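You operate a simulated robot arm through the tools that you are given. There is no shell and no other tool.

You are at the controls of a simulated two-armed robot. One attempt, no reset.

## Task
Give the Table about 6 in the stage mix, take the Host out of it, and return to Hall.
Fine: the hall levels, other channels and controls stay.

The check looks at the end state, three seconds after you hand in, the way a careful person would. Anything else that was tipped, shoved, dropped, spilled or broken makes it a failure.

## Robot
Two 7-joint arms with two-finger parallel grippers on one trunk that stands fixed in place. Base frame: the origin is at the foot of the trunk, x ahead of it, y to its left, z up; the work surface is at about z = 874. Readings come in mm, degrees, newtons and seconds.
The left shoulder is at [71, 156, 1330], the right one opposite. Each reaches about 1231 mm from its shoulder. Payload 3.91 kg a hand.
The TCP of each hand is the grasp point between the finger pads, 30 mm short of the fingertips. In the tool frame z runs along the fingers and y along their closing line. The gripper opens to 110 mm. The fingers are 20 mm wide and 10 mm thick; the gripper's body (48 by 112 mm) begins 55 mm behind the TCP.
Orientation is that of the tool frame in the base frame, as a unit quaternion [w, x, y, z]. With the fingers straight down and closing along the base's y, the tool's x points along the base's -x, its y along +y and its z along -z.

## Interface
- The arms move only by the tool send_rows. It takes "left_series", "right_series" or both (then of equal length, played together; a hand with none holds still); each is one flat list of numbers, 6 for each row, row after row: the shift along the tool's x, y, z in mm, then the turn, a rotation vector about the tool's x, y, z in rad. In form: [tx, ty, tz, wx, wy, wz, tx, ty, tz, wx, wy, wz, ...]. A call has 1 to 20 rows; each row shifts and turns the commanded pose from where the row before left it, along the tool's axes as they then stand. "left_fingers" and "right_fingers" are, for a hand that has rows, the gripper command, from -1 (shut) to 1 (fully open), values between in proportion, set as the call begins (left out, the last holds). Each row takes 0.2 s and may step no farther than 50 mm and 8.6 degrees from the row before; otherwise, or with a gripper value out of range, the whole call is refused. Where a pose cannot be reached the arm comes as near as it can. A force on the tool above 40 N (or 10 N above the force at the start of the call, whichever is more), or a blocked arm, ends the call early, and 0.2 s more pass. Each finger travels about 108 mm/s and halts on what it meets, pressing with about 26 N; the grip force reading is that of the motor and also rises with nothing between the fingers. The clock runs only during rows and for 0.2 s after the last one: add rows that do not move to give the fingers time. It gives the time, the measured TCP pose, the force on the tool (base axes), the opening and the grip force at its end, in the units of the frame above (readings bear some noise), with the torque about the TCP (base axes, N m) and any sound that the robot's microphone picked up.
- Cameras (640 x 400 px; columns grow to the right, rows downward): "scene" is now at [131.7, 31.6, 1558.3]; the picture's right is [0.36, -0.93, 0.00], its down [-0.53, -0.20, -0.82] and it looks along [0.77, 0.30, -0.57] (base axes); focal length 373 px, centre (320, 200). "left" rides on the left gripper at [72, -17, -103] in its tool frame; the picture's right is [0.23, 0.97, 0.00], its down [-0.76, 0.18, -0.62] and it looks along [-0.61, 0.14, 0.78] (tool axes); focal length 222 px, centre (320, 200). "right" rides on the right gripper at [72, 17, -103] in its tool frame; the picture's right is [-0.23, 0.97, 0.00], its down [-0.76, -0.18, -0.62] and it looks along [-0.61, -0.14, 0.78] (tool axes); focal length 222 px, centre (320, 200). There is no depth. A picture from a camera that has moved, and an enlarged one, comes with that camera's place and axes in the base frame and with its lens.
- get_image(camera): a new picture of that camera. No time passes.
- move_column(by): slides the trunk up (or, below 0, down) by that many mm; the arms and the scene camera ride with it, the base frame stays. It gives what a move gives, with no picture.
- aim_head(pan, tilt): turns the head with the scene camera to pan (to the left, within 86 degrees either way) and tilt (down, from -29 to 69), counted from straight ahead of the robot. It gives what a move gives.
- zoom(camera, box): a new picture of the part [left, top, right, bottom] of that camera's present view, enlarged. No time passes.
- job_done(): hands the job in; it is judged then, once.

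Places have to be worked out from the pictures, the camera data and where the tool is seen. Open the grippers and draw the arms clear of the work before you hand the job in, unless the task says otherwise.

The tools are called after ">>>" as name(argument=value, ...) on one line, values as JSON. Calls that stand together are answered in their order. send_rows: Moves the arms, as the interface text tells. Its arguments: {"type":"object","properties":{"left_series":{"type":"array","items":{"type":"number"}},"left_fingers":{"type":"number"},"right_series":{"type":"array","items":{"type":"number"}},"right_fingers":{"type":"number"}},"required":[]} The other tools are called the same way: move_column (by) moves the trunk up or down; aim_head (pan, tilt) turns the head that bears the scene camera; get_image (camera) takes a picture; zoom (camera, box) takes an enlarged picture of a part of a camera's view; job_done () hands the job in.

At the start:

```text
time_s: 0.0
left_position: [731.0, 538.9, 1151.1]
left_orientation: [0.0, 0.0, 1.0, 0.0]
left_force: [0.3, 0.2, -0.1]
left_wrist_torque: [0.01, 0.0, -0.01]
left_finger_gap: 110.1
left_grasp_force: 0.1
right_position: [739.1, -36.7, 1250.6]
right_orientation: [0.0, -0.001, 1.0, 0.0]
right_force: [-0.2, 0.4, -0.3]
right_wrist_torque: [-0.01, -0.04, -0.05]
right_finger_gap: 110.1
right_grasp_force: 0.1
trunk travel left (down, up): [-775.0, 165.0]
head pan, tilt (commanded): [21.2, 34.5]
```

scene: 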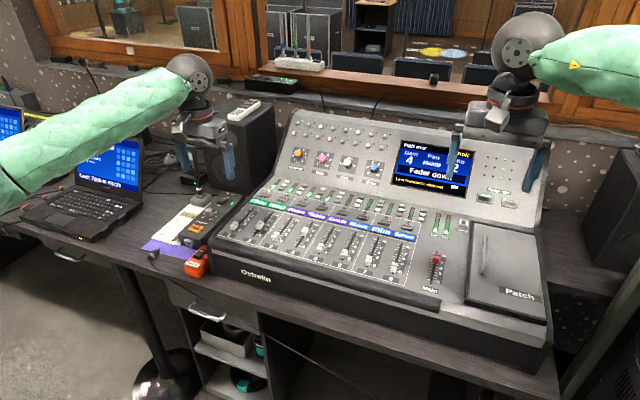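
right: 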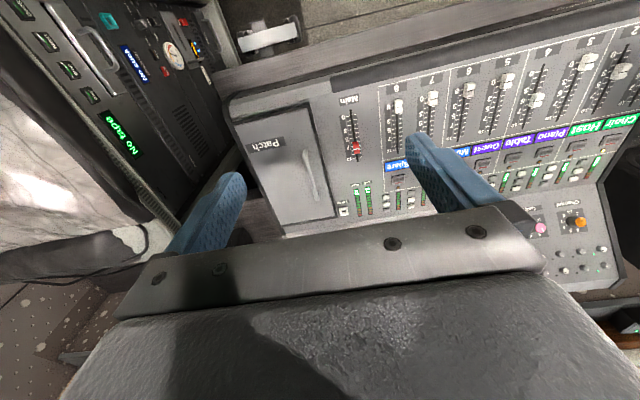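
left: 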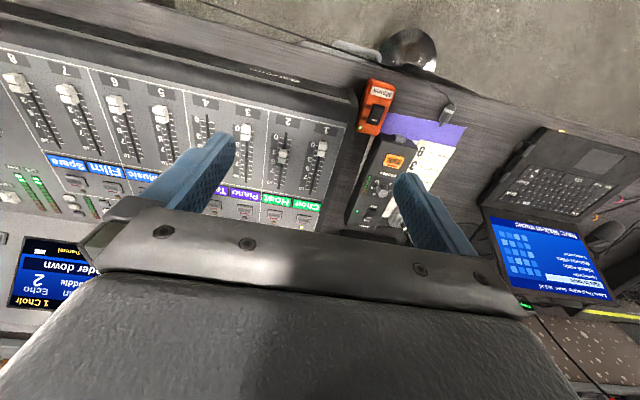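

I'll start by looking closely at the console with zoomed pictures to read the labels and controls.

>>> zoom(camera="scene", box=[220, 100, 420, 225])

>>> zoom(camera="scene", box=[220, 180, 460, 330])

>>> zoom(camera="scene", box=[370, 120, 570, 245])

>>> zoom(camera="scene", box=[20, 100, 260, 280])

>>> zoom(camera="left", box=[0, 40, 360, 260])

>>> zoom(camera="right", box=[320, 20, 640, 280])

```text
3.20 times, centred on (320, 162) of scene
camera zoom: at [131.7, 31.6, 1558.3], right [0.36, -0.93, 0.0], down [-0.53, -0.2, -0.82], along [0.77, 0.3, -0.57], focal length 1195 px, centre (320, 320)
```

zoom: 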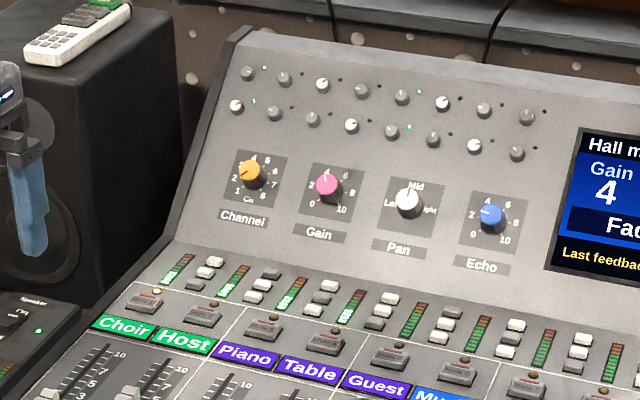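

```text
2.67 times, centred on (340, 255) of scene
camera zoom: at [131.7, 31.6, 1558.3], right [0.36, -0.93, 0.0], down [-0.53, -0.2, -0.82], along [0.77, 0.3, -0.57], focal length 996 px, centre (267, 53)
```

zoom: 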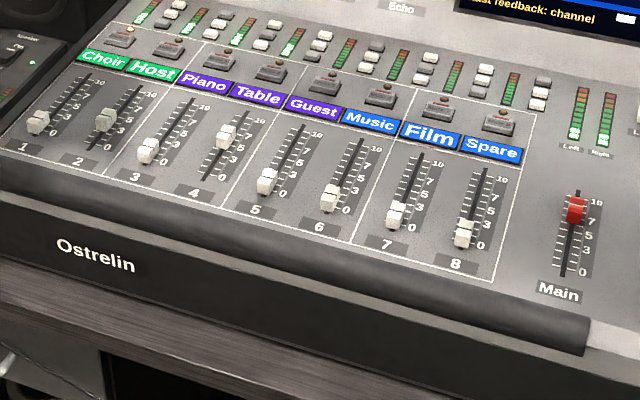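

```text
3.20 times, centred on (470, 182) of scene
camera zoom: at [131.7, 31.6, 1558.3], right [0.36, -0.93, 0.0], down [-0.53, -0.2, -0.82], along [0.77, 0.3, -0.57], focal length 1195 px, centre (-160, 256)
```

zoom: 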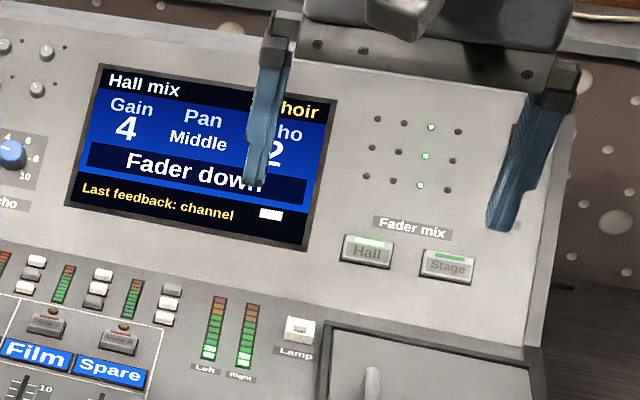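

```text
2.22 times, centred on (140, 190) of scene
camera zoom: at [131.7, 31.6, 1558.3], right [0.36, -0.93, 0.0], down [-0.53, -0.2, -0.82], along [0.77, 0.3, -0.57], focal length 830 px, centre (720, 222)
```

zoom: 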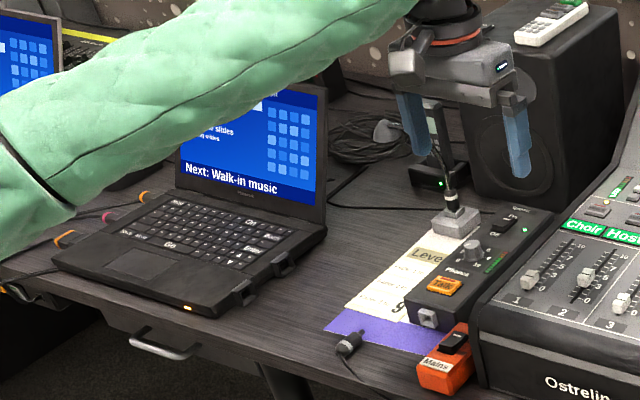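

```text
1.78 times, centred on (180, 150) of left
camera zoom: at [659.0, 522.8, 1254.2], right [-0.23, 0.97, 0.0], down [0.76, 0.18, 0.62], along [0.61, 0.14, -0.78], focal length 395 px, centre (569, 289)
```

zoom: 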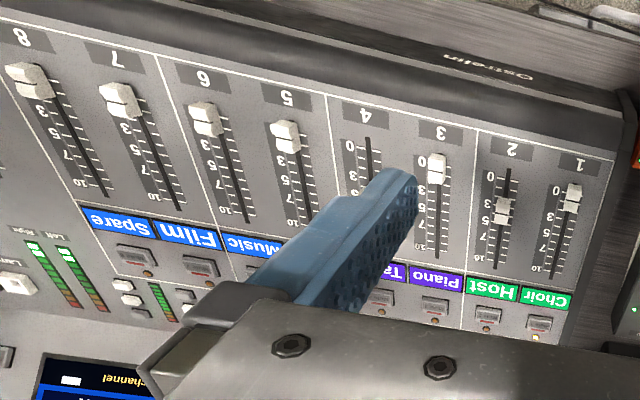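

```text
1.54 times, centred on (480, 150) of right
camera zoom: at [666.8, -19.7, 1352.9], right [0.23, 0.97, 0.0], down [0.76, -0.18, 0.62], along [0.61, -0.14, -0.78], focal length 342 px, centre (74, 277)
```

zoom: 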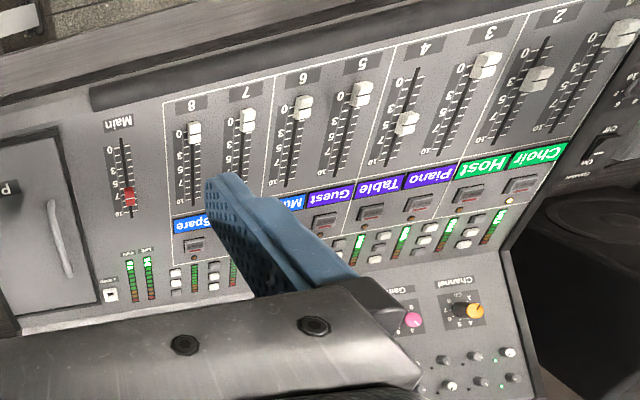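

The Hall button is lit, so I must switch to Stage, set the faders, then go back. I'll zoom in tighter on the faders, the knobs and the mix buttons to locate them precisely.

>>> zoom(camera="scene", box=[225, 185, 325, 260])

>>> zoom(camera="scene", box=[460, 180, 540, 230])

>>> zoom(camera="left", box=[150, 80, 350, 240])

>>> zoom(camera="right", box=[220, 60, 440, 240])

>>> zoom(camera="scene", box=[130, 170, 290, 290])

```text
5.33 times, centred on (275, 222) of scene
camera zoom: at [131.7, 31.6, 1558.3], right [0.36, -0.93, 0.0], down [-0.53, -0.2, -0.82], along [0.77, 0.3, -0.57], focal length 1992 px, centre (560, 80)
```

zoom: 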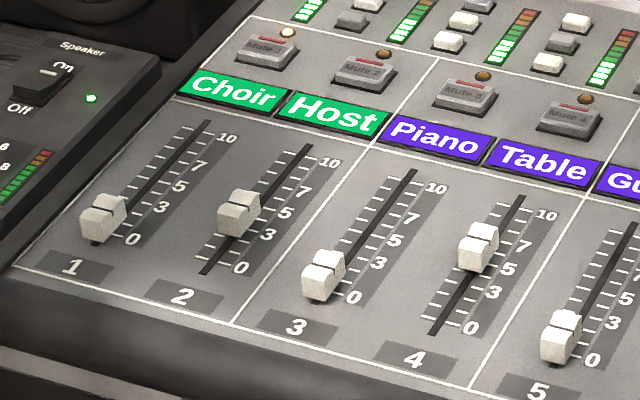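

```text
8.00 times, centred on (500, 205) of scene
camera zoom: at [131.7, 31.6, 1558.3], right [0.36, -0.93, 0.0], down [-0.53, -0.2, -0.82], along [0.77, 0.3, -0.57], focal length 2987 px, centre (-1120, 160)
```

zoom: 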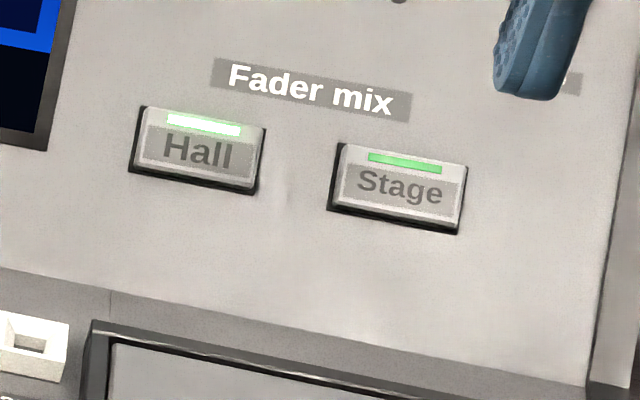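

```text
2.50 times, centred on (250, 160) of left
camera zoom: at [659.0, 522.8, 1254.2], right [-0.23, 0.97, 0.0], down [0.76, 0.18, 0.62], along [0.61, 0.14, -0.78], focal length 555 px, centre (495, 300)
```

zoom: 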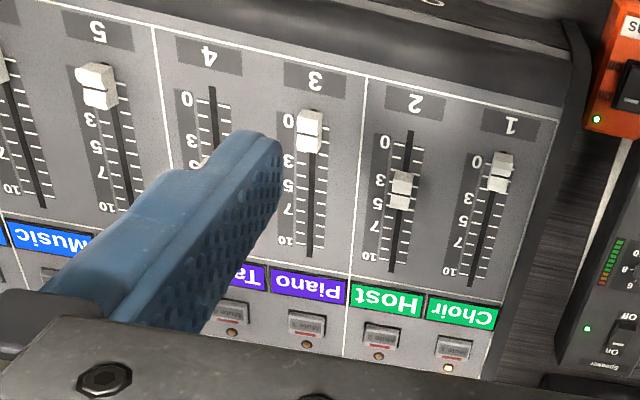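

```text
2.22 times, centred on (330, 150) of right
camera zoom: at [666.8, -19.7, 1352.9], right [0.23, 0.97, 0.0], down [0.76, -0.18, 0.62], along [0.61, -0.14, -0.78], focal length 494 px, centre (298, 311)
```

zoom: 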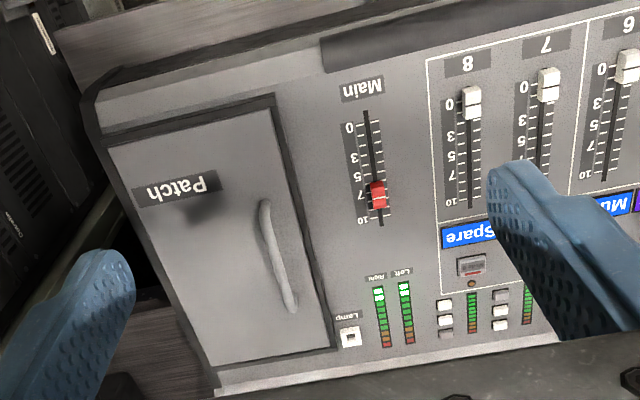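

```text
3.33 times, centred on (210, 230) of scene
camera zoom: at [131.7, 31.6, 1558.3], right [0.36, -0.93, 0.0], down [-0.53, -0.2, -0.82], along [0.77, 0.3, -0.57], focal length 1245 px, centre (687, 100)
```

zoom: 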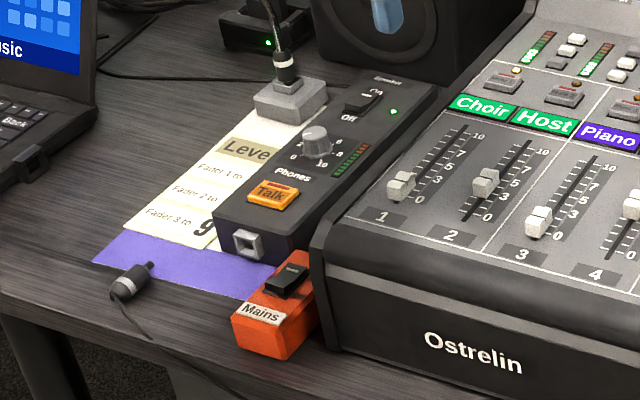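

The fader bed is flat at about z≈878. Host's slot is at y≈500 and Table's at y≈369, both running x≈819–940. The mix buttons sit on the sloped panel beyond x≈1145, so I'll close the right fingers and tilt that hand forward to look at the panel and get set for pressing.

>>> send_rows(right_series=[0, 0, 0, 0, -0.13, 0, 0, 0, 0, 0, -0.13, 0, 0, 0, 0, 0, -0.13, 0, 0, 0, 0, 0, -0.13, 0], right_fingers=-1)

>>> get_image(camera="right")

>>> get_image(camera="scene")

```text
time_s: 1.0
left_position: [731.2, 538.8, 1151.0]
left_orientation: [0.001, 0.0, 1.0, 0.0]
left_force: [0.7, -0.6, 0.9]
left_wrist_torque: [0.0, -0.01, -0.01]
left_finger_gap: 110.2
left_grasp_force: 0.0
right_position: [738.3, -35.2, 1250.0]
right_orientation: [0.258, 0.0, 0.966, 0.0]
right_force: [0.5, -0.5, 0.4]
right_wrist_torque: [0.03, -0.02, 0.01]
right_finger_gap: 0.0
right_grasp_force: 26.2
trunk travel left (down, up): [-775.0, 165.0]
head pan, tilt (commanded): [21.2, 34.5]
```

```text
taken
camera right: at [624.6, -19.2, 1303.2], right [0.2, 0.97, 0.11], down [0.35, -0.18, 0.92], along [0.92, -0.14, -0.38], focal length 222 px, centre (320, 200)
```

right: 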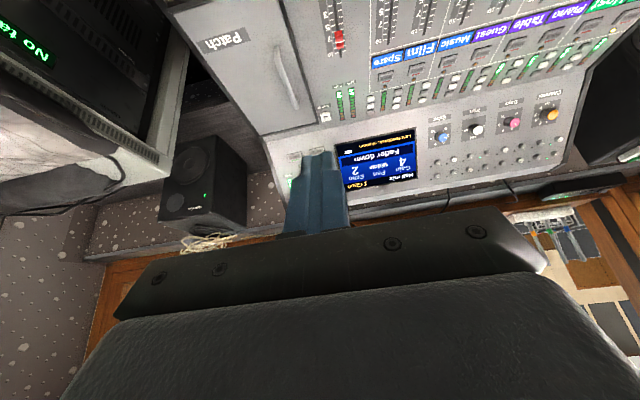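

```text
taken
camera scene: at [131.2, 31.4, 1558.4], right [0.36, -0.93, 0.0], down [-0.53, -0.2, -0.82], along [0.77, 0.3, -0.57], focal length 373 px, centre (320, 200)
```

scene: 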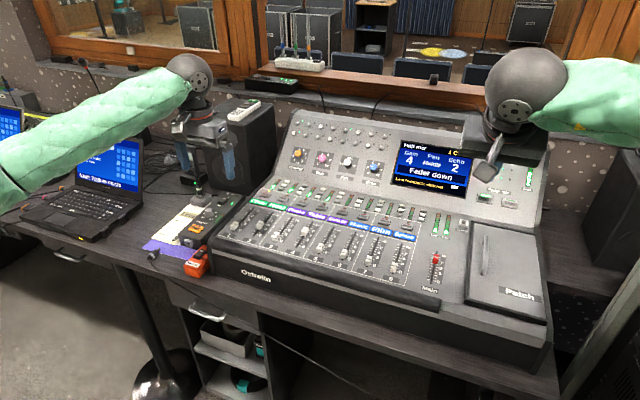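

The panel is visible now, but the closed fingers cover part of the button area. I'll zoom in on that part of both views.

>>> zoom(camera="right", box=[240, 80, 440, 220])

>>> zoom(camera="scene", box=[380, 130, 560, 240])

```text
2.86 times, centred on (340, 150) of right
camera zoom: at [624.6, -19.2, 1303.2], right [0.2, 0.97, 0.11], down [0.35, -0.18, 0.92], along [0.92, -0.14, -0.38], focal length 635 px, centre (263, 343)
```

zoom: 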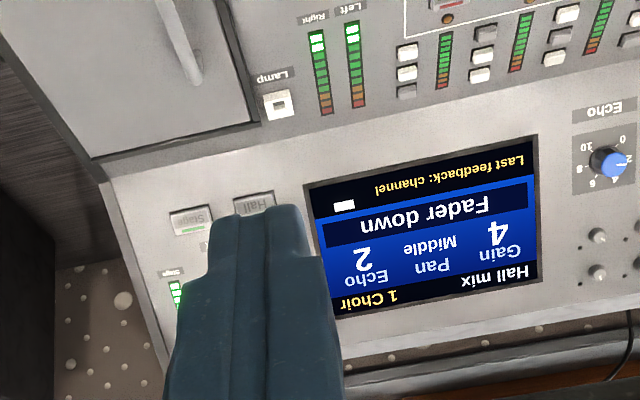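

```text
3.56 times, centred on (470, 185) of scene
camera zoom: at [131.2, 31.4, 1558.4], right [0.36, -0.93, 0.0], down [-0.53, -0.2, -0.82], along [0.77, 0.3, -0.57], focal length 1328 px, centre (-213, 253)
```

zoom: 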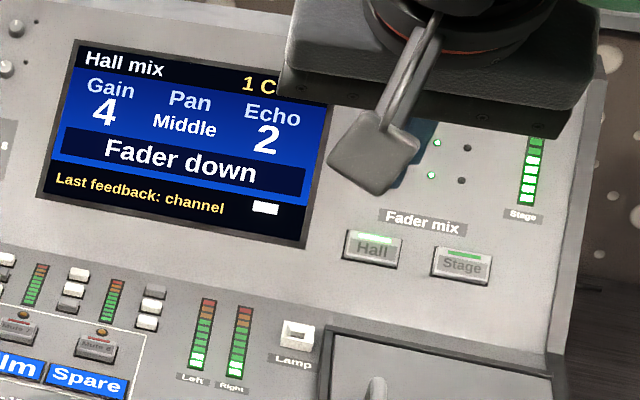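

The buttons look to be near x≈1160, z≈936, but those two rays cross at a shallow angle. I'll raise the trunk 165 mm so the scene camera gives a proper vertical baseline.

>>> move_column(by=165)

>>> get_image(camera="scene")

>>> zoom(camera="scene", box=[220, 230, 360, 330])

>>> zoom(camera="scene", box=[420, 190, 560, 280])

>>> get_image(camera="right")

>>> zoom(camera="right", box=[220, 60, 440, 200])

```text
time_s: 2.9
left_position: [731.8, 538.1, 1315.2]
left_orientation: [0.0, 0.0, 1.0, 0.0]
left_force: [-0.6, -0.4, 0.6]
left_wrist_torque: [0.02, 0.01, -0.03]
left_finger_gap: 110.0
left_grasp_force: 0.1
right_position: [738.4, -36.3, 1415.9]
right_orientation: [0.257, 0.0, 0.966, 0.0]
right_force: [-0.1, -0.7, 0.2]
right_wrist_torque: [0.03, -0.01, -0.01]
right_finger_gap: 0.0
right_grasp_force: 25.8
trunk travel left (down, up): [-940.0, 0.0]
head pan, tilt (commanded): [21.2, 34.5]
```

```text
taken
camera scene: at [132.0, 31.7, 1723.2], right [0.36, -0.93, 0.0], down [-0.53, -0.2, -0.82], along [0.77, 0.3, -0.57], focal length 373 px, centre (320, 200)
```

scene: 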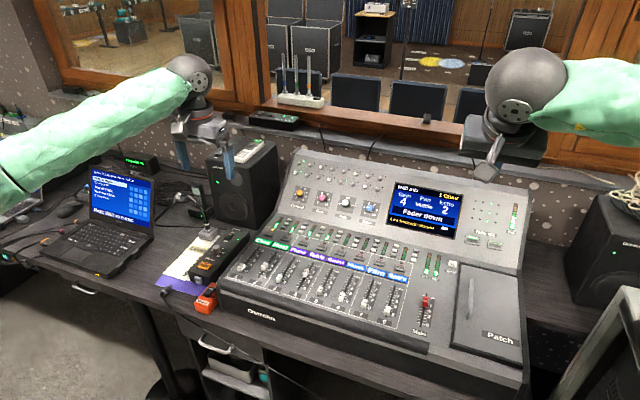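

```text
4.00 times, centred on (290, 280) of scene
camera zoom: at [132.0, 31.7, 1723.2], right [0.36, -0.93, 0.0], down [-0.53, -0.2, -0.82], along [0.77, 0.3, -0.57], focal length 1494 px, centre (440, -120)
```

zoom: 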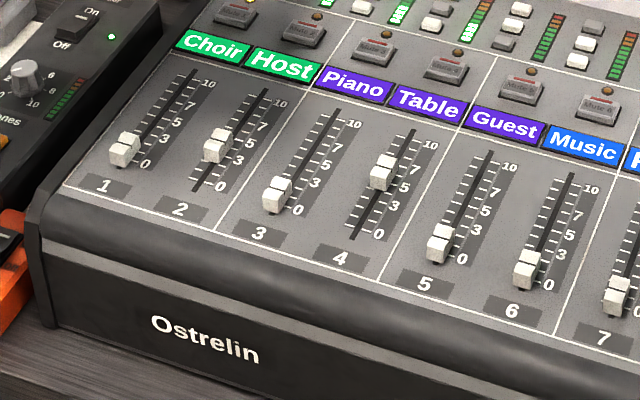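

```text
4.44 times, centred on (490, 235) of scene
camera zoom: at [132.0, 31.7, 1723.2], right [0.36, -0.93, 0.0], down [-0.53, -0.2, -0.82], along [0.77, 0.3, -0.57], focal length 1660 px, centre (-436, 44)
```

zoom: 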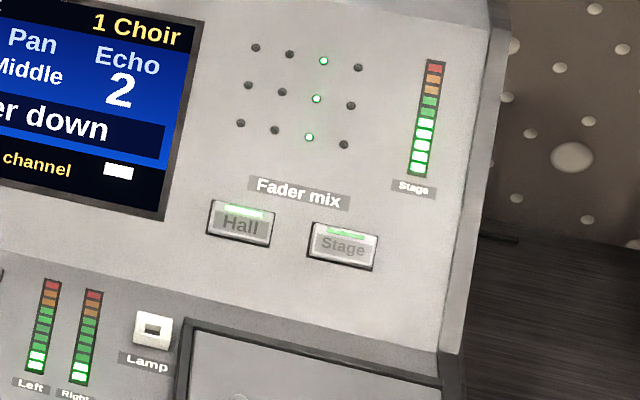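

```text
taken
camera right: at [625.3, -19.2, 1467.7], right [0.2, 0.97, 0.11], down [0.35, -0.18, 0.92], along [0.92, -0.14, -0.38], focal length 222 px, centre (320, 200)
```

right: 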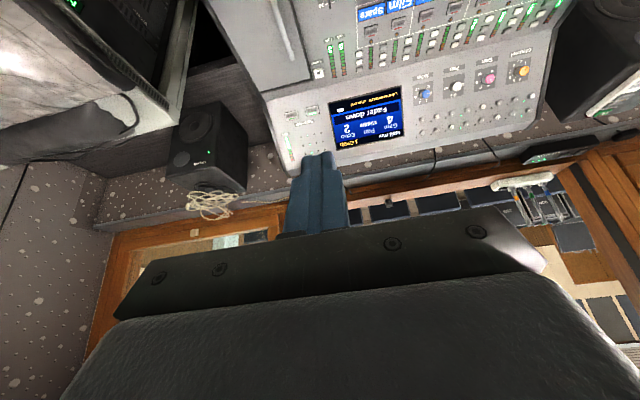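

```text
2.86 times, centred on (330, 130) of right
camera zoom: at [625.3, -19.2, 1467.7], right [0.2, 0.97, 0.11], down [0.35, -0.18, 0.92], along [0.92, -0.14, -0.38], focal length 635 px, centre (291, 400)
```

zoom: 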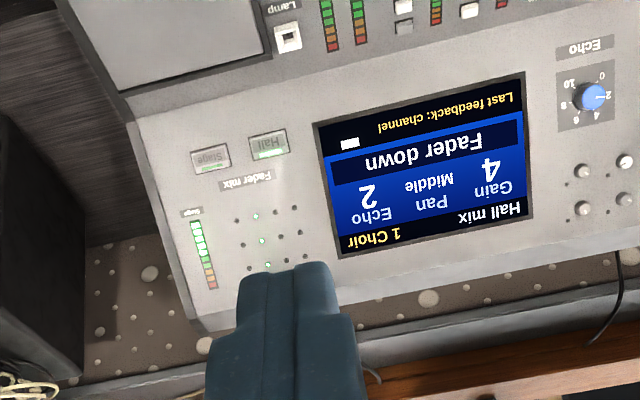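

Triangulation now agrees across views: Stage is at about (1178, -165, 925) and Hall at about (1180, -95, 924), on a panel sloped roughly 57°. I'll bring the trunk back down to its start height.

>>> move_column(by=-165)

```text
time_s: 4.8
left_position: [731.6, 538.3, 1151.7]
left_orientation: [0.0, 0.001, 1.0, 0.0]
left_force: [0.1, -0.5, 0.0]
left_wrist_torque: [0.01, 0.0, 0.02]
left_finger_gap: 110.0
left_grasp_force: 0.1
right_position: [737.4, -36.2, 1250.1]
right_orientation: [0.257, -0.001, 0.967, 0.0]
right_force: [-0.4, 1.0, -0.3]
right_wrist_torque: [0.01, 0.01, -0.02]
right_finger_gap: 0.0
right_grasp_force: 25.9
trunk travel left (down, up): [-775.0, 165.0]
head pan, tilt (commanded): [21.2, 34.5]
```

The trunk is back at its start height. Next I'll tilt the right hand to about 55° and move it to a standoff roughly 80 mm out from the Stage button along the panel normal.

>>> send_rows(right_series=[0, 0, 0, 0, -0.145, 0, 0, 0, 0, 0, -0.145, 0, 0, 0, 0, 0, -0.145, 0, 1.7, -12.9, 43.6, 0, 0, 0, 1.7, -12.9, 43.6, 0, 0, 0, 1.7, -12.9, 43.6, 0, 0, 0, 1.7, -12.9, 43.6, 0, 0, 0, 1.7, -12.9, 43.6, 0, 0, 0, 1.7, -12.9, 43.6, 0, 0, 0, 1.7, -12.9, 43.6, 0, 0, 0, 1.7, -12.9, 43.6, 0, 0, 0, 1.7, -12.9, 43.6, 0, 0, 0, 1.7, -12.9, 43.6, 0, 0, 0], right_fingers=-1)

>>> get_image(camera="scene")

>>> get_image(camera="right")

```text
time_s: 7.5
left_position: [732.2, 539.0, 1150.1]
left_orientation: [-0.001, 0.0, 1.0, -0.001]
left_force: [0.2, 0.0, 0.1]
left_wrist_torque: [-0.02, 0.03, -0.01]
left_finger_gap: 109.8
left_grasp_force: 0.0
right_position: [1085.8, -167.5, 982.2]
right_orientation: [0.459, 0.0, 0.888, -0.001]
right_force: [0.4, 0.1, -0.3]
right_wrist_torque: [0.01, -0.03, -0.03]
right_finger_gap: 0.1
right_grasp_force: 25.8
trunk travel left (down, up): [-775.0, 165.0]
head pan, tilt (commanded): [21.2, 34.5]
```

```text
taken
camera scene: at [133.2, 32.0, 1558.1], right [0.36, -0.93, 0.0], down [-0.53, -0.2, -0.82], along [0.77, 0.3, -0.57], focal length 373 px, centre (320, 200)
```

scene: 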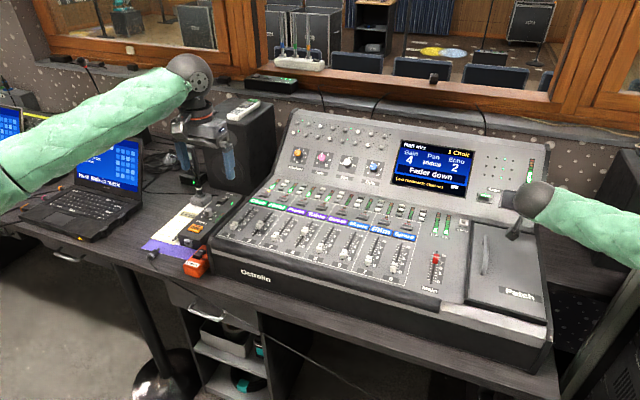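

```text
taken
camera right: at [960.0, -150.4, 982.6], right [0.13, 0.97, 0.18], down [-0.07, -0.18, 0.98], along [0.99, -0.14, 0.04], focal length 222 px, centre (320, 200)
```

right: 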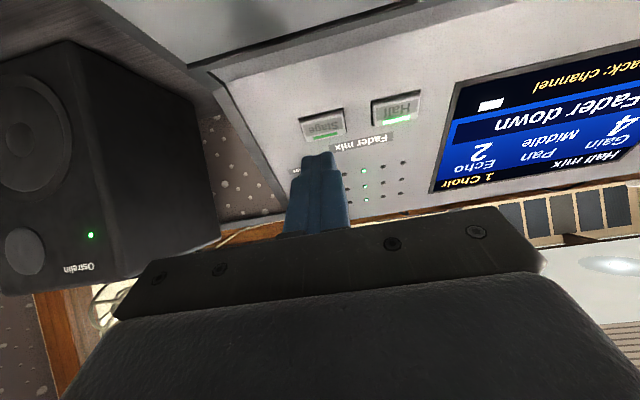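

The wrist view puts Stage at (1178, -165, 923), which agrees with the estimate. I'll advance 60 mm along the fingers with a small sideways correction and look again before touching it.

>>> send_rows(right_series=[-2, 0.8, 20, 0, 0, 0, -2, 0.8, 20, 0, 0, 0, -2, 0.8, 20, 0, 0, 0, 0, 0, 0, 0, 0, 0])

>>> get_image(camera="right")

>>> zoom(camera="scene", box=[440, 150, 560, 240])

```text
time_s: 8.6
left_position: [732.1, 539.9, 1151.0]
left_orientation: [0.0, 0.001, 1.0, 0.0]
left_force: [0.1, 0.1, 0.0]
left_wrist_torque: [0.0, 0.01, -0.01]
left_finger_gap: 110.0
left_grasp_force: 0.1
right_position: [1136.7, -163.4, 955.3]
right_orientation: [0.459, 0.0, 0.888, 0.0]
right_force: [0.4, 0.7, 0.0]
right_wrist_torque: [-0.01, 0.0, 0.0]
right_finger_gap: 0.0
right_grasp_force: 26.1
trunk travel left (down, up): [-775.0, 165.0]
head pan, tilt (commanded): [21.2, 34.5]
```

```text
taken
camera right: at [1010.7, -147.5, 954.6], right [0.13, 0.97, 0.19], down [-0.07, -0.18, 0.98], along [0.99, -0.14, 0.04], focal length 222 px, centre (320, 200)
```

right: 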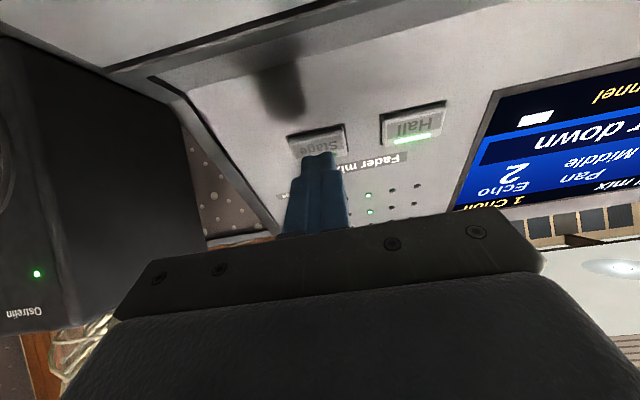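

```text
4.44 times, centred on (500, 195) of scene
camera zoom: at [131.8, 31.4, 1558.3], right [0.36, -0.93, 0.0], down [-0.53, -0.2, -0.82], along [0.77, 0.3, -0.57], focal length 1660 px, centre (-480, 222)
```

zoom: 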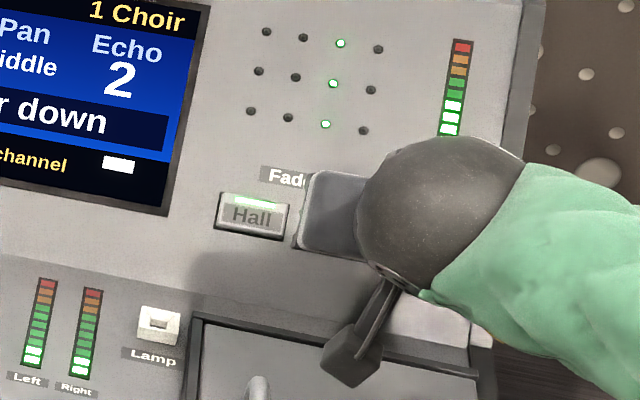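

The tip is about 20 mm short of the button and lined up with it. I'll creep forward in short steps, watching force and sound.

>>> send_rows(right_series=[0, -0.5, 4, 0, 0, 0, 0, -0.5, 4, 0, 0, 0, 0, -0.5, 4, 0, 0, 0, 0, 0, 3, 0, 0, 0])

>>> zoom(camera="right", box=[260, 90, 460, 220])

```text
time_s: 9.6
left_position: [732.4, 538.9, 1149.2]
left_orientation: [0.0, 0.0, 1.0, 0.0]
left_force: [0.5, 0.5, -0.4]
left_wrist_torque: [0.0, -0.01, -0.02]
left_finger_gap: 109.9
left_grasp_force: 0.0
right_position: [1149.5, -164.7, 945.9]
right_orientation: [0.459, 0.001, 0.888, -0.001]
right_force: [-0.4, -0.3, -0.1]
right_wrist_torque: [0.03, -0.02, 0.01]
right_finger_gap: 0.0
right_grasp_force: 25.9
trunk travel left (down, up): [-775.0, 165.0]
head pan, tilt (commanded): [21.2, 34.5]
```

```text
3.08 times, centred on (360, 155) of right
camera zoom: at [1023.0, -149.0, 945.4], right [0.13, 0.97, 0.19], down [-0.07, -0.18, 0.98], along [0.99, -0.14, 0.04], focal length 684 px, centre (197, 338)
```

zoom: 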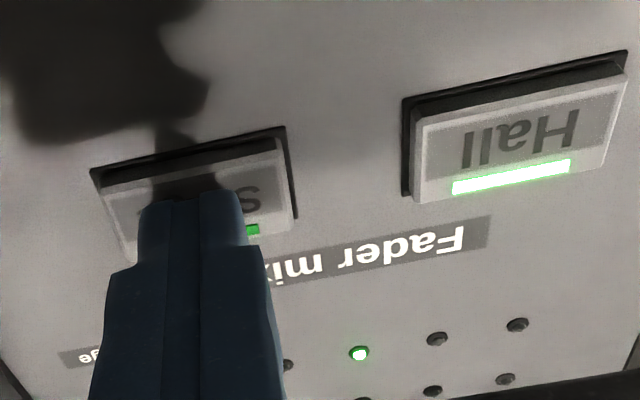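

There's no contact yet, and the shadow shows the tip is close over the middle of the Stage button. I'll keep creeping forward.

>>> send_rows(right_series=[0, 0, 3, 0, 0, 0, 0, 0, 3, 0, 0, 0, 0, 0, 3, 0, 0, 0])

>>> zoom(camera="right", box=[260, 90, 460, 220])

```text
time_s: 10.3
left_position: [731.6, 537.6, 1150.7]
left_orientation: [0.0, 0.0, 1.0, 0.0]
left_force: [-0.6, 0.0, 0.9]
left_wrist_torque: [0.0, -0.02, 0.0]
left_finger_gap: 110.0
left_grasp_force: 0.0
right_position: [1154.8, -164.8, 941.4]
right_orientation: [0.459, 0.0, 0.888, 0.0]
right_force: [-2.7, -0.7, 2.1]
right_wrist_torque: [-0.04, -0.01, -0.05]
right_finger_gap: 0.1
right_grasp_force: 25.8
trunk travel left (down, up): [-775.0, 165.0]
head pan, tilt (commanded): [21.2, 34.5]
heard: click
```

```text
3.08 times, centred on (360, 155) of right
camera zoom: at [1029.6, -148.0, 941.0], right [0.13, 0.97, 0.19], down [-0.07, -0.18, 0.98], along [0.99, -0.14, 0.04], focal length 684 px, centre (197, 338)
```

zoom: 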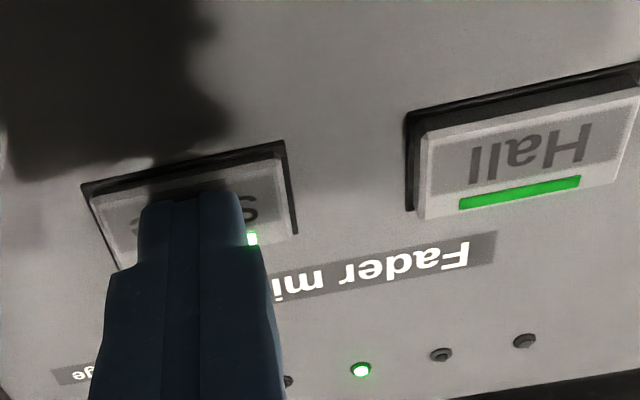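

A click was heard, the Hall lamp has dimmed and the Stage lamp is bright. I'll back the hand off along its axis and look at the faders in the stage mix.

>>> send_rows(right_series=[0, 0, -10, 0, 0, 0, 0, 0, -20, 0, 0, 0, 0, 0, -35, 0, 0, 0, 0, 0, -35, 0, 0, 0, 0, 0, 0, 0, 0, 0])

>>> get_image(camera="scene")

>>> zoom(camera="scene", box=[225, 185, 325, 260])

>>> zoom(camera="scene", box=[300, 185, 460, 300])

>>> zoom(camera="scene", box=[380, 130, 560, 240])

```text
time_s: 11.6
left_position: [732.1, 539.5, 1148.9]
left_orientation: [-0.001, 0.0, 1.0, 0.0]
left_force: [0.6, 0.2, 0.1]
left_wrist_torque: [0.01, 0.01, 0.0]
left_finger_gap: 109.9
left_grasp_force: 0.0
right_position: [1074.3, -162.4, 998.1]
right_orientation: [0.459, 0.0, 0.889, -0.001]
right_force: [-0.2, -0.5, -0.3]
right_wrist_torque: [0.02, 0.01, 0.0]
right_finger_gap: 0.1
right_grasp_force: 25.6
trunk travel left (down, up): [-775.0, 165.0]
head pan, tilt (commanded): [21.2, 34.5]
```

```text
taken
camera scene: at [132.7, 32.1, 1558.1], right [0.36, -0.93, 0.0], down [-0.53, -0.21, -0.82], along [0.77, 0.3, -0.57], focal length 373 px, centre (320, 200)
```

scene: 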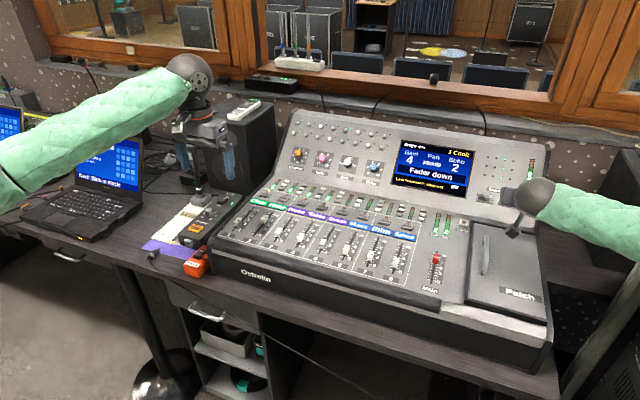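

```text
5.33 times, centred on (275, 222) of scene
camera zoom: at [132.7, 32.1, 1558.1], right [0.36, -0.93, 0.0], down [-0.53, -0.21, -0.82], along [0.77, 0.3, -0.57], focal length 1992 px, centre (560, 80)
```

zoom: 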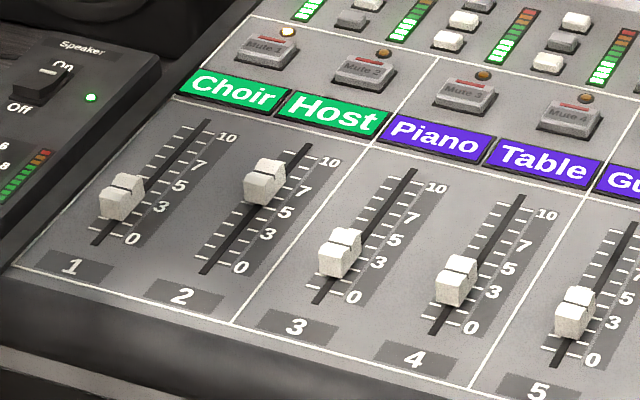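

```text
3.48 times, centred on (380, 242) of scene
camera zoom: at [132.7, 32.1, 1558.1], right [0.36, -0.93, 0.0], down [-0.53, -0.21, -0.82], along [0.77, 0.3, -0.57], focal length 1299 px, centre (111, 52)
```

zoom: 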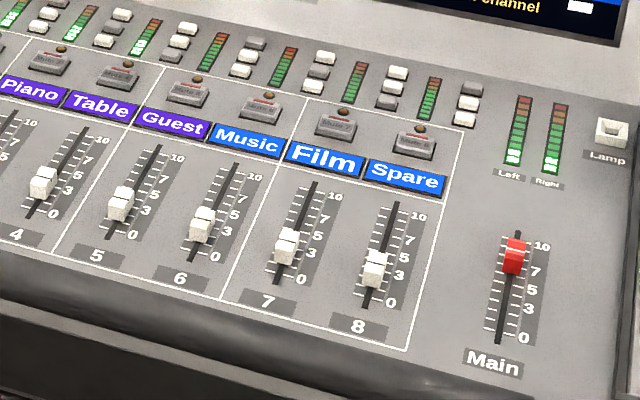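

```text
3.56 times, centred on (470, 185) of scene
camera zoom: at [132.7, 32.1, 1558.1], right [0.36, -0.93, 0.0], down [-0.53, -0.21, -0.82], along [0.77, 0.3, -0.57], focal length 1328 px, centre (-213, 253)
```

zoom: 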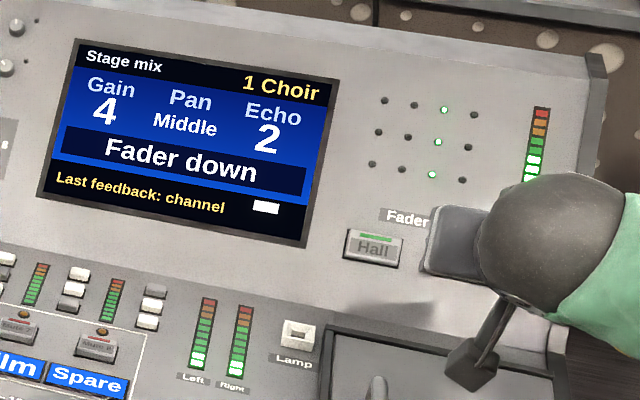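

The display reads "Stage mix" and the motor faders have moved: Host is near 7 and Table near 3. I'll zoom hard on those two faders to read the scales.

>>> zoom(camera="scene", box=[286, 215, 334, 250])

>>> zoom(camera="scene", box=[250, 205, 298, 240])

>>> get_image(camera="left")

>>> zoom(camera="left", box=[190, 80, 340, 220])

```text
11.43 times, centred on (310, 232) of scene
camera zoom: at [132.7, 32.1, 1558.1], right [0.36, -0.93, 0.0], down [-0.53, -0.21, -0.82], along [0.77, 0.3, -0.57], focal length 4268 px, centre (434, -171)
```

zoom: 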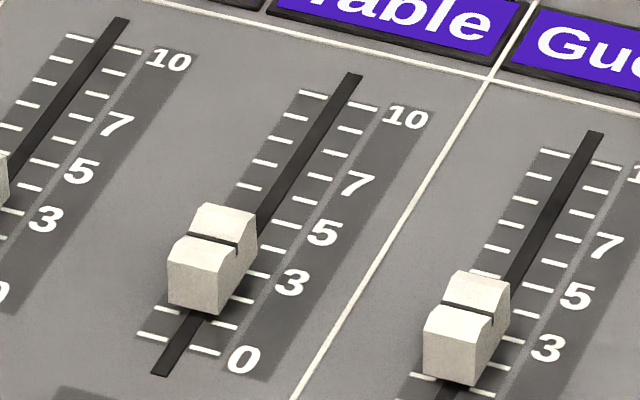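

```text
11.43 times, centred on (274, 222) of scene
camera zoom: at [132.7, 32.1, 1558.1], right [0.36, -0.93, 0.0], down [-0.53, -0.21, -0.82], along [0.77, 0.3, -0.57], focal length 4268 px, centre (846, -57)
```

zoom: 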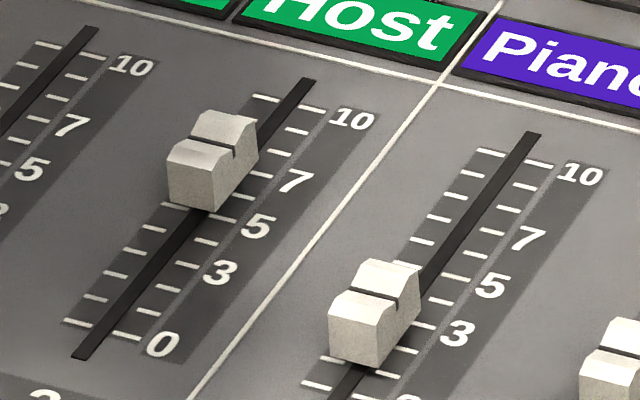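

```text
taken
camera left: at [659.8, 523.2, 1253.5], right [-0.23, 0.97, 0.0], down [0.76, 0.18, 0.62], along [0.61, 0.14, -0.78], focal length 222 px, centre (320, 200)
```

left: 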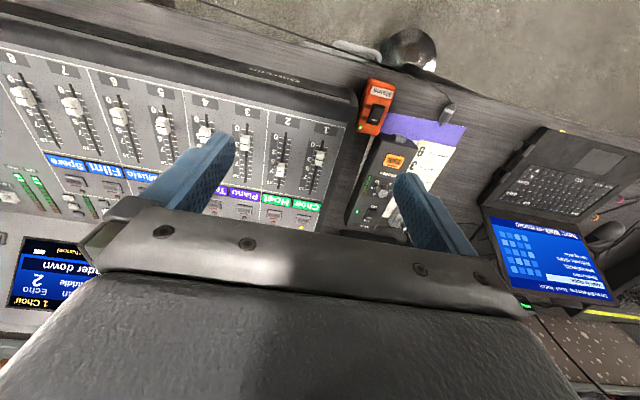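

```text
2.86 times, centred on (265, 150) of left
camera zoom: at [659.8, 523.2, 1253.5], right [-0.23, 0.97, 0.0], down [0.76, 0.18, 0.62], along [0.61, 0.14, -0.78], focal length 635 px, centre (477, 343)
```

zoom: 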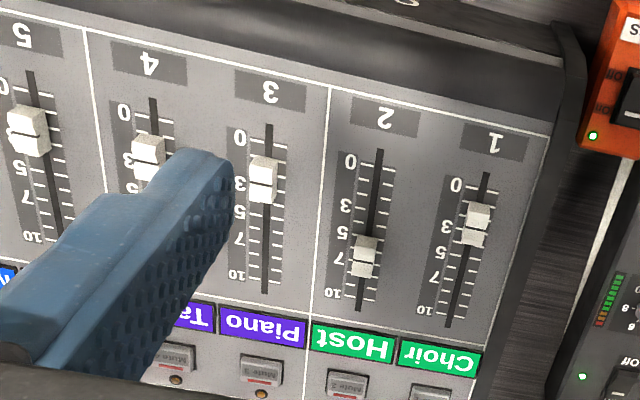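

The scale is linear at about 10 mm per unit, with 0 at x≈830 and 10 at x≈931. Allowing for parallax (cap tops at z≈892, bed at 878), Host is near 6 (cap x≈890) and Table near 2 (cap x≈851). I'll close the left fingers and bring that hand above the far side of Host's cap.

>>> send_rows(left_series=[-33, -6.5, 25, 0, 0, 0, -33, -6.5, 25, 0, 0, 0, -33, -6.5, 25, 0, 0, 0, -33, -6.5, 25, 0, 0, 0, -33, -6.5, 25, 0, 0, 0, -33, -6.3, 25.5, 0, 0, 0, 0, 0, 0, 0, 0, 0], left_fingers=-1)

>>> get_image(camera="scene")

>>> get_image(camera="left")

```text
time_s: 13.2
left_position: [929.1, 502.1, 1001.5]
left_orientation: [0.0, 0.0, 1.0, 0.0]
left_force: [0.1, 0.1, -0.2]
left_wrist_torque: [-0.03, -0.01, -0.01]
left_finger_gap: 0.0
left_grasp_force: 25.6
right_position: [1073.3, -162.7, 998.2]
right_orientation: [0.459, 0.001, 0.888, -0.001]
right_force: [-0.6, -0.3, -0.1]
right_wrist_torque: [0.0, -0.03, -0.01]
right_finger_gap: 0.0
right_grasp_force: 26.2
trunk travel left (down, up): [-775.0, 165.0]
head pan, tilt (commanded): [21.2, 34.5]
```

```text
taken
camera scene: at [130.8, 32.4, 1558.4], right [0.36, -0.93, 0.0], down [-0.53, -0.21, -0.82], along [0.77, 0.3, -0.57], focal length 373 px, centre (320, 200)
```

scene: 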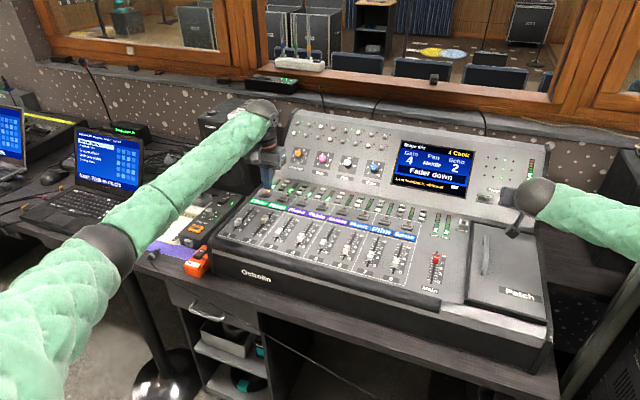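

```text
taken
camera left: at [856.8, 486.8, 1104.2], right [-0.23, 0.97, 0.0], down [0.76, 0.18, 0.62], along [0.61, 0.14, -0.78], focal length 222 px, centre (320, 200)
```

left: 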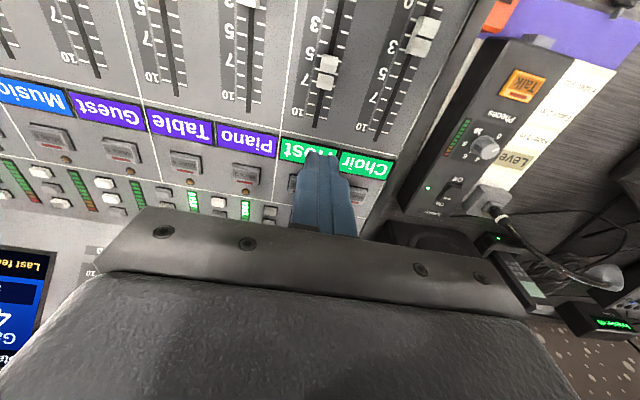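

From the wrist camera, almost straight above, Host's cap is at about (888, 500). I'll zoom in to see its far edge and check there is room for the finger behind it.

>>> zoom(camera="left", box=[250, 20, 400, 180])

>>> zoom(camera="scene", box=[240, 150, 310, 240])

```text
2.50 times, centred on (325, 100) of left
camera zoom: at [856.8, 486.8, 1104.2], right [-0.23, 0.97, 0.0], down [0.76, 0.18, 0.62], along [0.61, 0.14, -0.78], focal length 555 px, centre (308, 450)
```

zoom: 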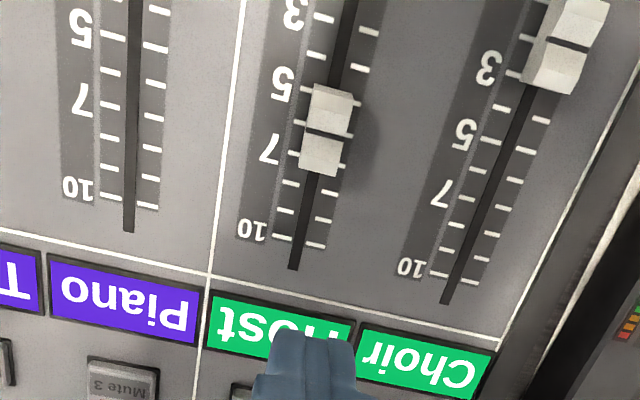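

```text
4.44 times, centred on (275, 195) of scene
camera zoom: at [130.8, 32.4, 1558.4], right [0.36, -0.93, 0.0], down [-0.53, -0.21, -0.82], along [0.77, 0.3, -0.57], focal length 1660 px, centre (520, 222)
```

zoom: 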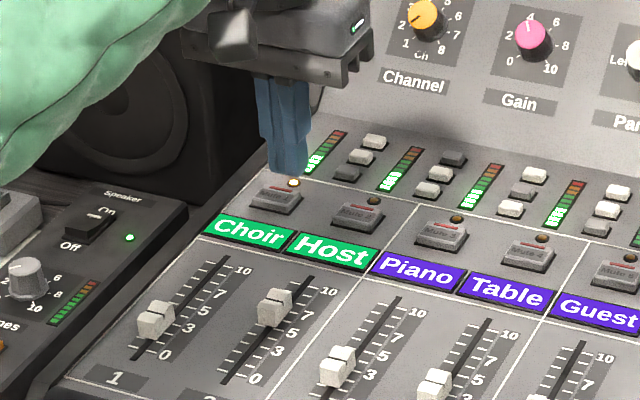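

The cap spans x≈875–902 and the label plate starts near x≈957, so a finger at x≈930 fits behind it. I'll lower to a few millimetres above working height and check from both cameras.

>>> send_rows(left_series=[0, 0, 25, 0, 0, 0, 0, 0, 25, 0, 0, 0, 0, -0.5, 20, 0, 0, 0, 0, 0, 8, 0, 0, 0, 0, 0, 0, 0, 0, 0])

>>> zoom(camera="scene", box=[230, 170, 310, 240])

>>> get_image(camera="left")

```text
time_s: 14.3
left_position: [929.8, 499.2, 922.3]
left_orientation: [0.0, 0.0, 1.0, 0.0]
left_force: [-0.7, -0.5, -0.3]
left_wrist_torque: [-0.01, 0.01, 0.0]
left_finger_gap: 0.5
left_grasp_force: 25.3
right_position: [1074.4, -162.6, 997.0]
right_orientation: [0.46, 0.0, 0.888, 0.0]
right_force: [-0.7, -0.1, -0.7]
right_wrist_torque: [0.0, 0.07, 0.0]
right_finger_gap: 0.3
right_grasp_force: 26.7
trunk travel left (down, up): [-775.0, 165.0]
head pan, tilt (commanded): [21.2, 34.5]
```

```text
5.71 times, centred on (270, 205) of scene
camera zoom: at [131.7, 31.4, 1558.3], right [0.36, -0.93, 0.0], down [-0.53, -0.2, -0.82], along [0.77, 0.3, -0.57], focal length 2134 px, centre (606, 171)
```

zoom: 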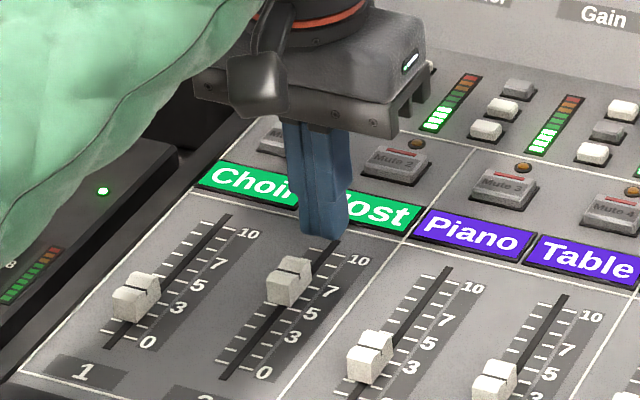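

```text
taken
camera left: at [857.1, 483.5, 1025.5], right [-0.23, 0.97, 0.0], down [0.76, 0.18, 0.62], along [0.61, 0.14, -0.78], focal length 222 px, centre (320, 200)
```

left: 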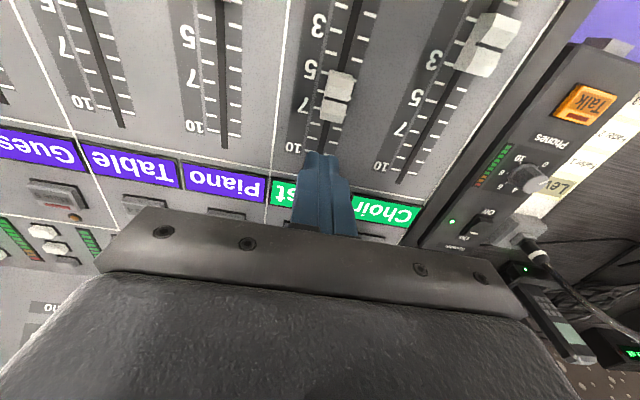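

The tip is centred on the slot just behind Host's cap with room on both sides. I'll lower it 8 mm more, watching the force.

>>> send_rows(left_series=[0, 0, 3, 0, 0, 0, 0, 0, 3, 0, 0, 0, 0, 0, 2, 0, 0, 0, 0, 0, 0, 0, 0, 0])

>>> zoom(camera="scene", box=[230, 170, 310, 240])

```text
time_s: 15.3
left_position: [930.1, 500.8, 915.1]
left_orientation: [0.001, -0.001, 1.0, 0.001]
left_force: [-0.2, 0.1, 0.3]
left_wrist_torque: [-0.02, -0.03, 0.04]
left_finger_gap: 0.0
left_grasp_force: 25.6
right_position: [1074.7, -163.9, 998.4]
right_orientation: [0.459, 0.001, 0.888, 0.0]
right_force: [0.1, 0.4, -0.1]
right_wrist_torque: [0.02, 0.02, 0.03]
right_finger_gap: 0.2
right_grasp_force: 26.4
trunk travel left (down, up): [-775.0, 165.0]
head pan, tilt (commanded): [21.2, 34.5]
```

```text
5.71 times, centred on (270, 205) of scene
camera zoom: at [131.8, 31.5, 1558.3], right [0.36, -0.93, 0.0], down [-0.53, -0.2, -0.82], along [0.77, 0.3, -0.57], focal length 2134 px, centre (606, 171)
```

zoom: 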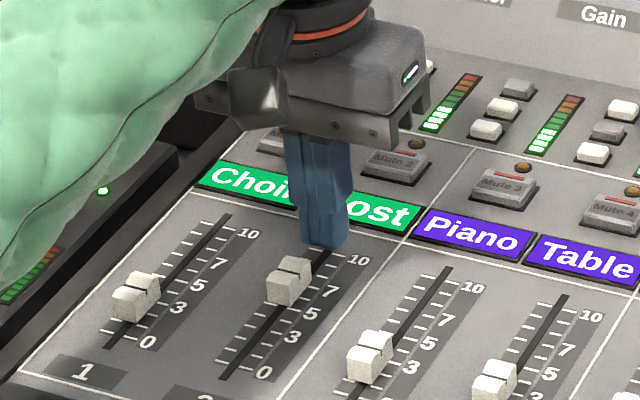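

No contact with the bed, and the tip is at cap height. I'll push Host toward the robot slowly, 4 mm per row for 40 mm, then check.

>>> send_rows(left_series=[4, 0, 0, 0, 0, 0, 4, 0, 0, 0, 0, 0, 4, 0, 0, 0, 0, 0, 4, 0, 0, 0, 0, 0, 4, 0, 0, 0, 0, 0, 4, 0, 0, 0, 0, 0, 4, 0, 0, 0, 0, 0, 4, 0, 0, 0, 0, 0, 4, 0, 0, 0, 0, 0, 4, 0, 0, 0, 0, 0])

>>> zoom(camera="scene", box=[230, 180, 310, 250])

>>> get_image(camera="left")

```text
time_s: 17.6
left_position: [887.9, 500.3, 914.6]
left_orientation: [-0.001, 0.001, 1.0, 0.0]
left_force: [0.0, -0.2, 0.8]
left_wrist_torque: [0.04, 0.02, 0.01]
left_finger_gap: 0.2
left_grasp_force: 26.3
right_position: [1074.1, -162.4, 999.1]
right_orientation: [0.459, 0.001, 0.888, 0.0]
right_force: [-0.5, 0.2, -0.2]
right_wrist_torque: [0.0, 0.03, -0.01]
right_finger_gap: 0.0
right_grasp_force: 26.4
trunk travel left (down, up): [-775.0, 165.0]
head pan, tilt (commanded): [21.2, 34.5]
```

```text
5.71 times, centred on (270, 215) of scene
camera zoom: at [131.8, 31.6, 1558.3], right [0.36, -0.93, 0.0], down [-0.53, -0.2, -0.82], along [0.77, 0.3, -0.57], focal length 2134 px, centre (606, 114)
```

zoom: 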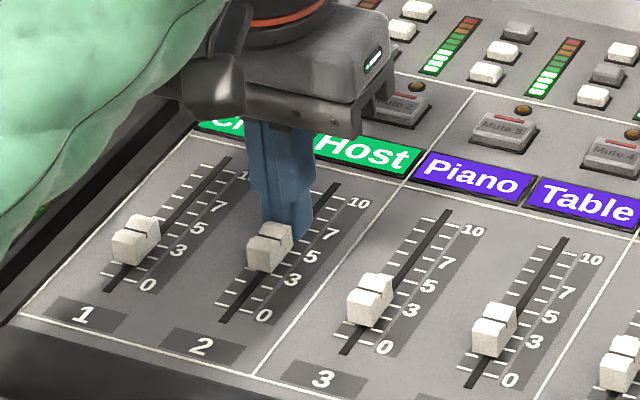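

```text
taken
camera left: at [816.6, 484.4, 1017.5], right [-0.23, 0.97, 0.0], down [0.76, 0.18, 0.62], along [0.61, 0.14, -0.78], focal length 222 px, centre (320, 200)
```

left: 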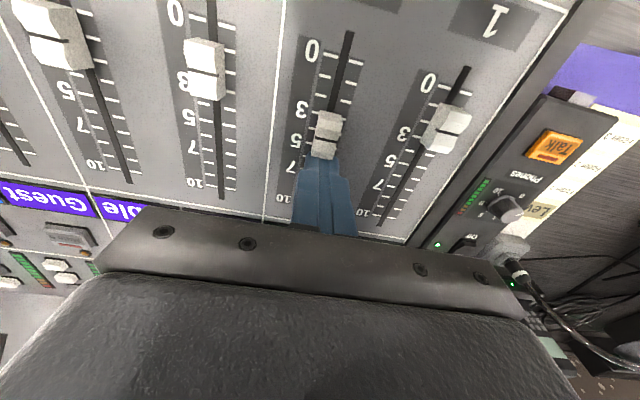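

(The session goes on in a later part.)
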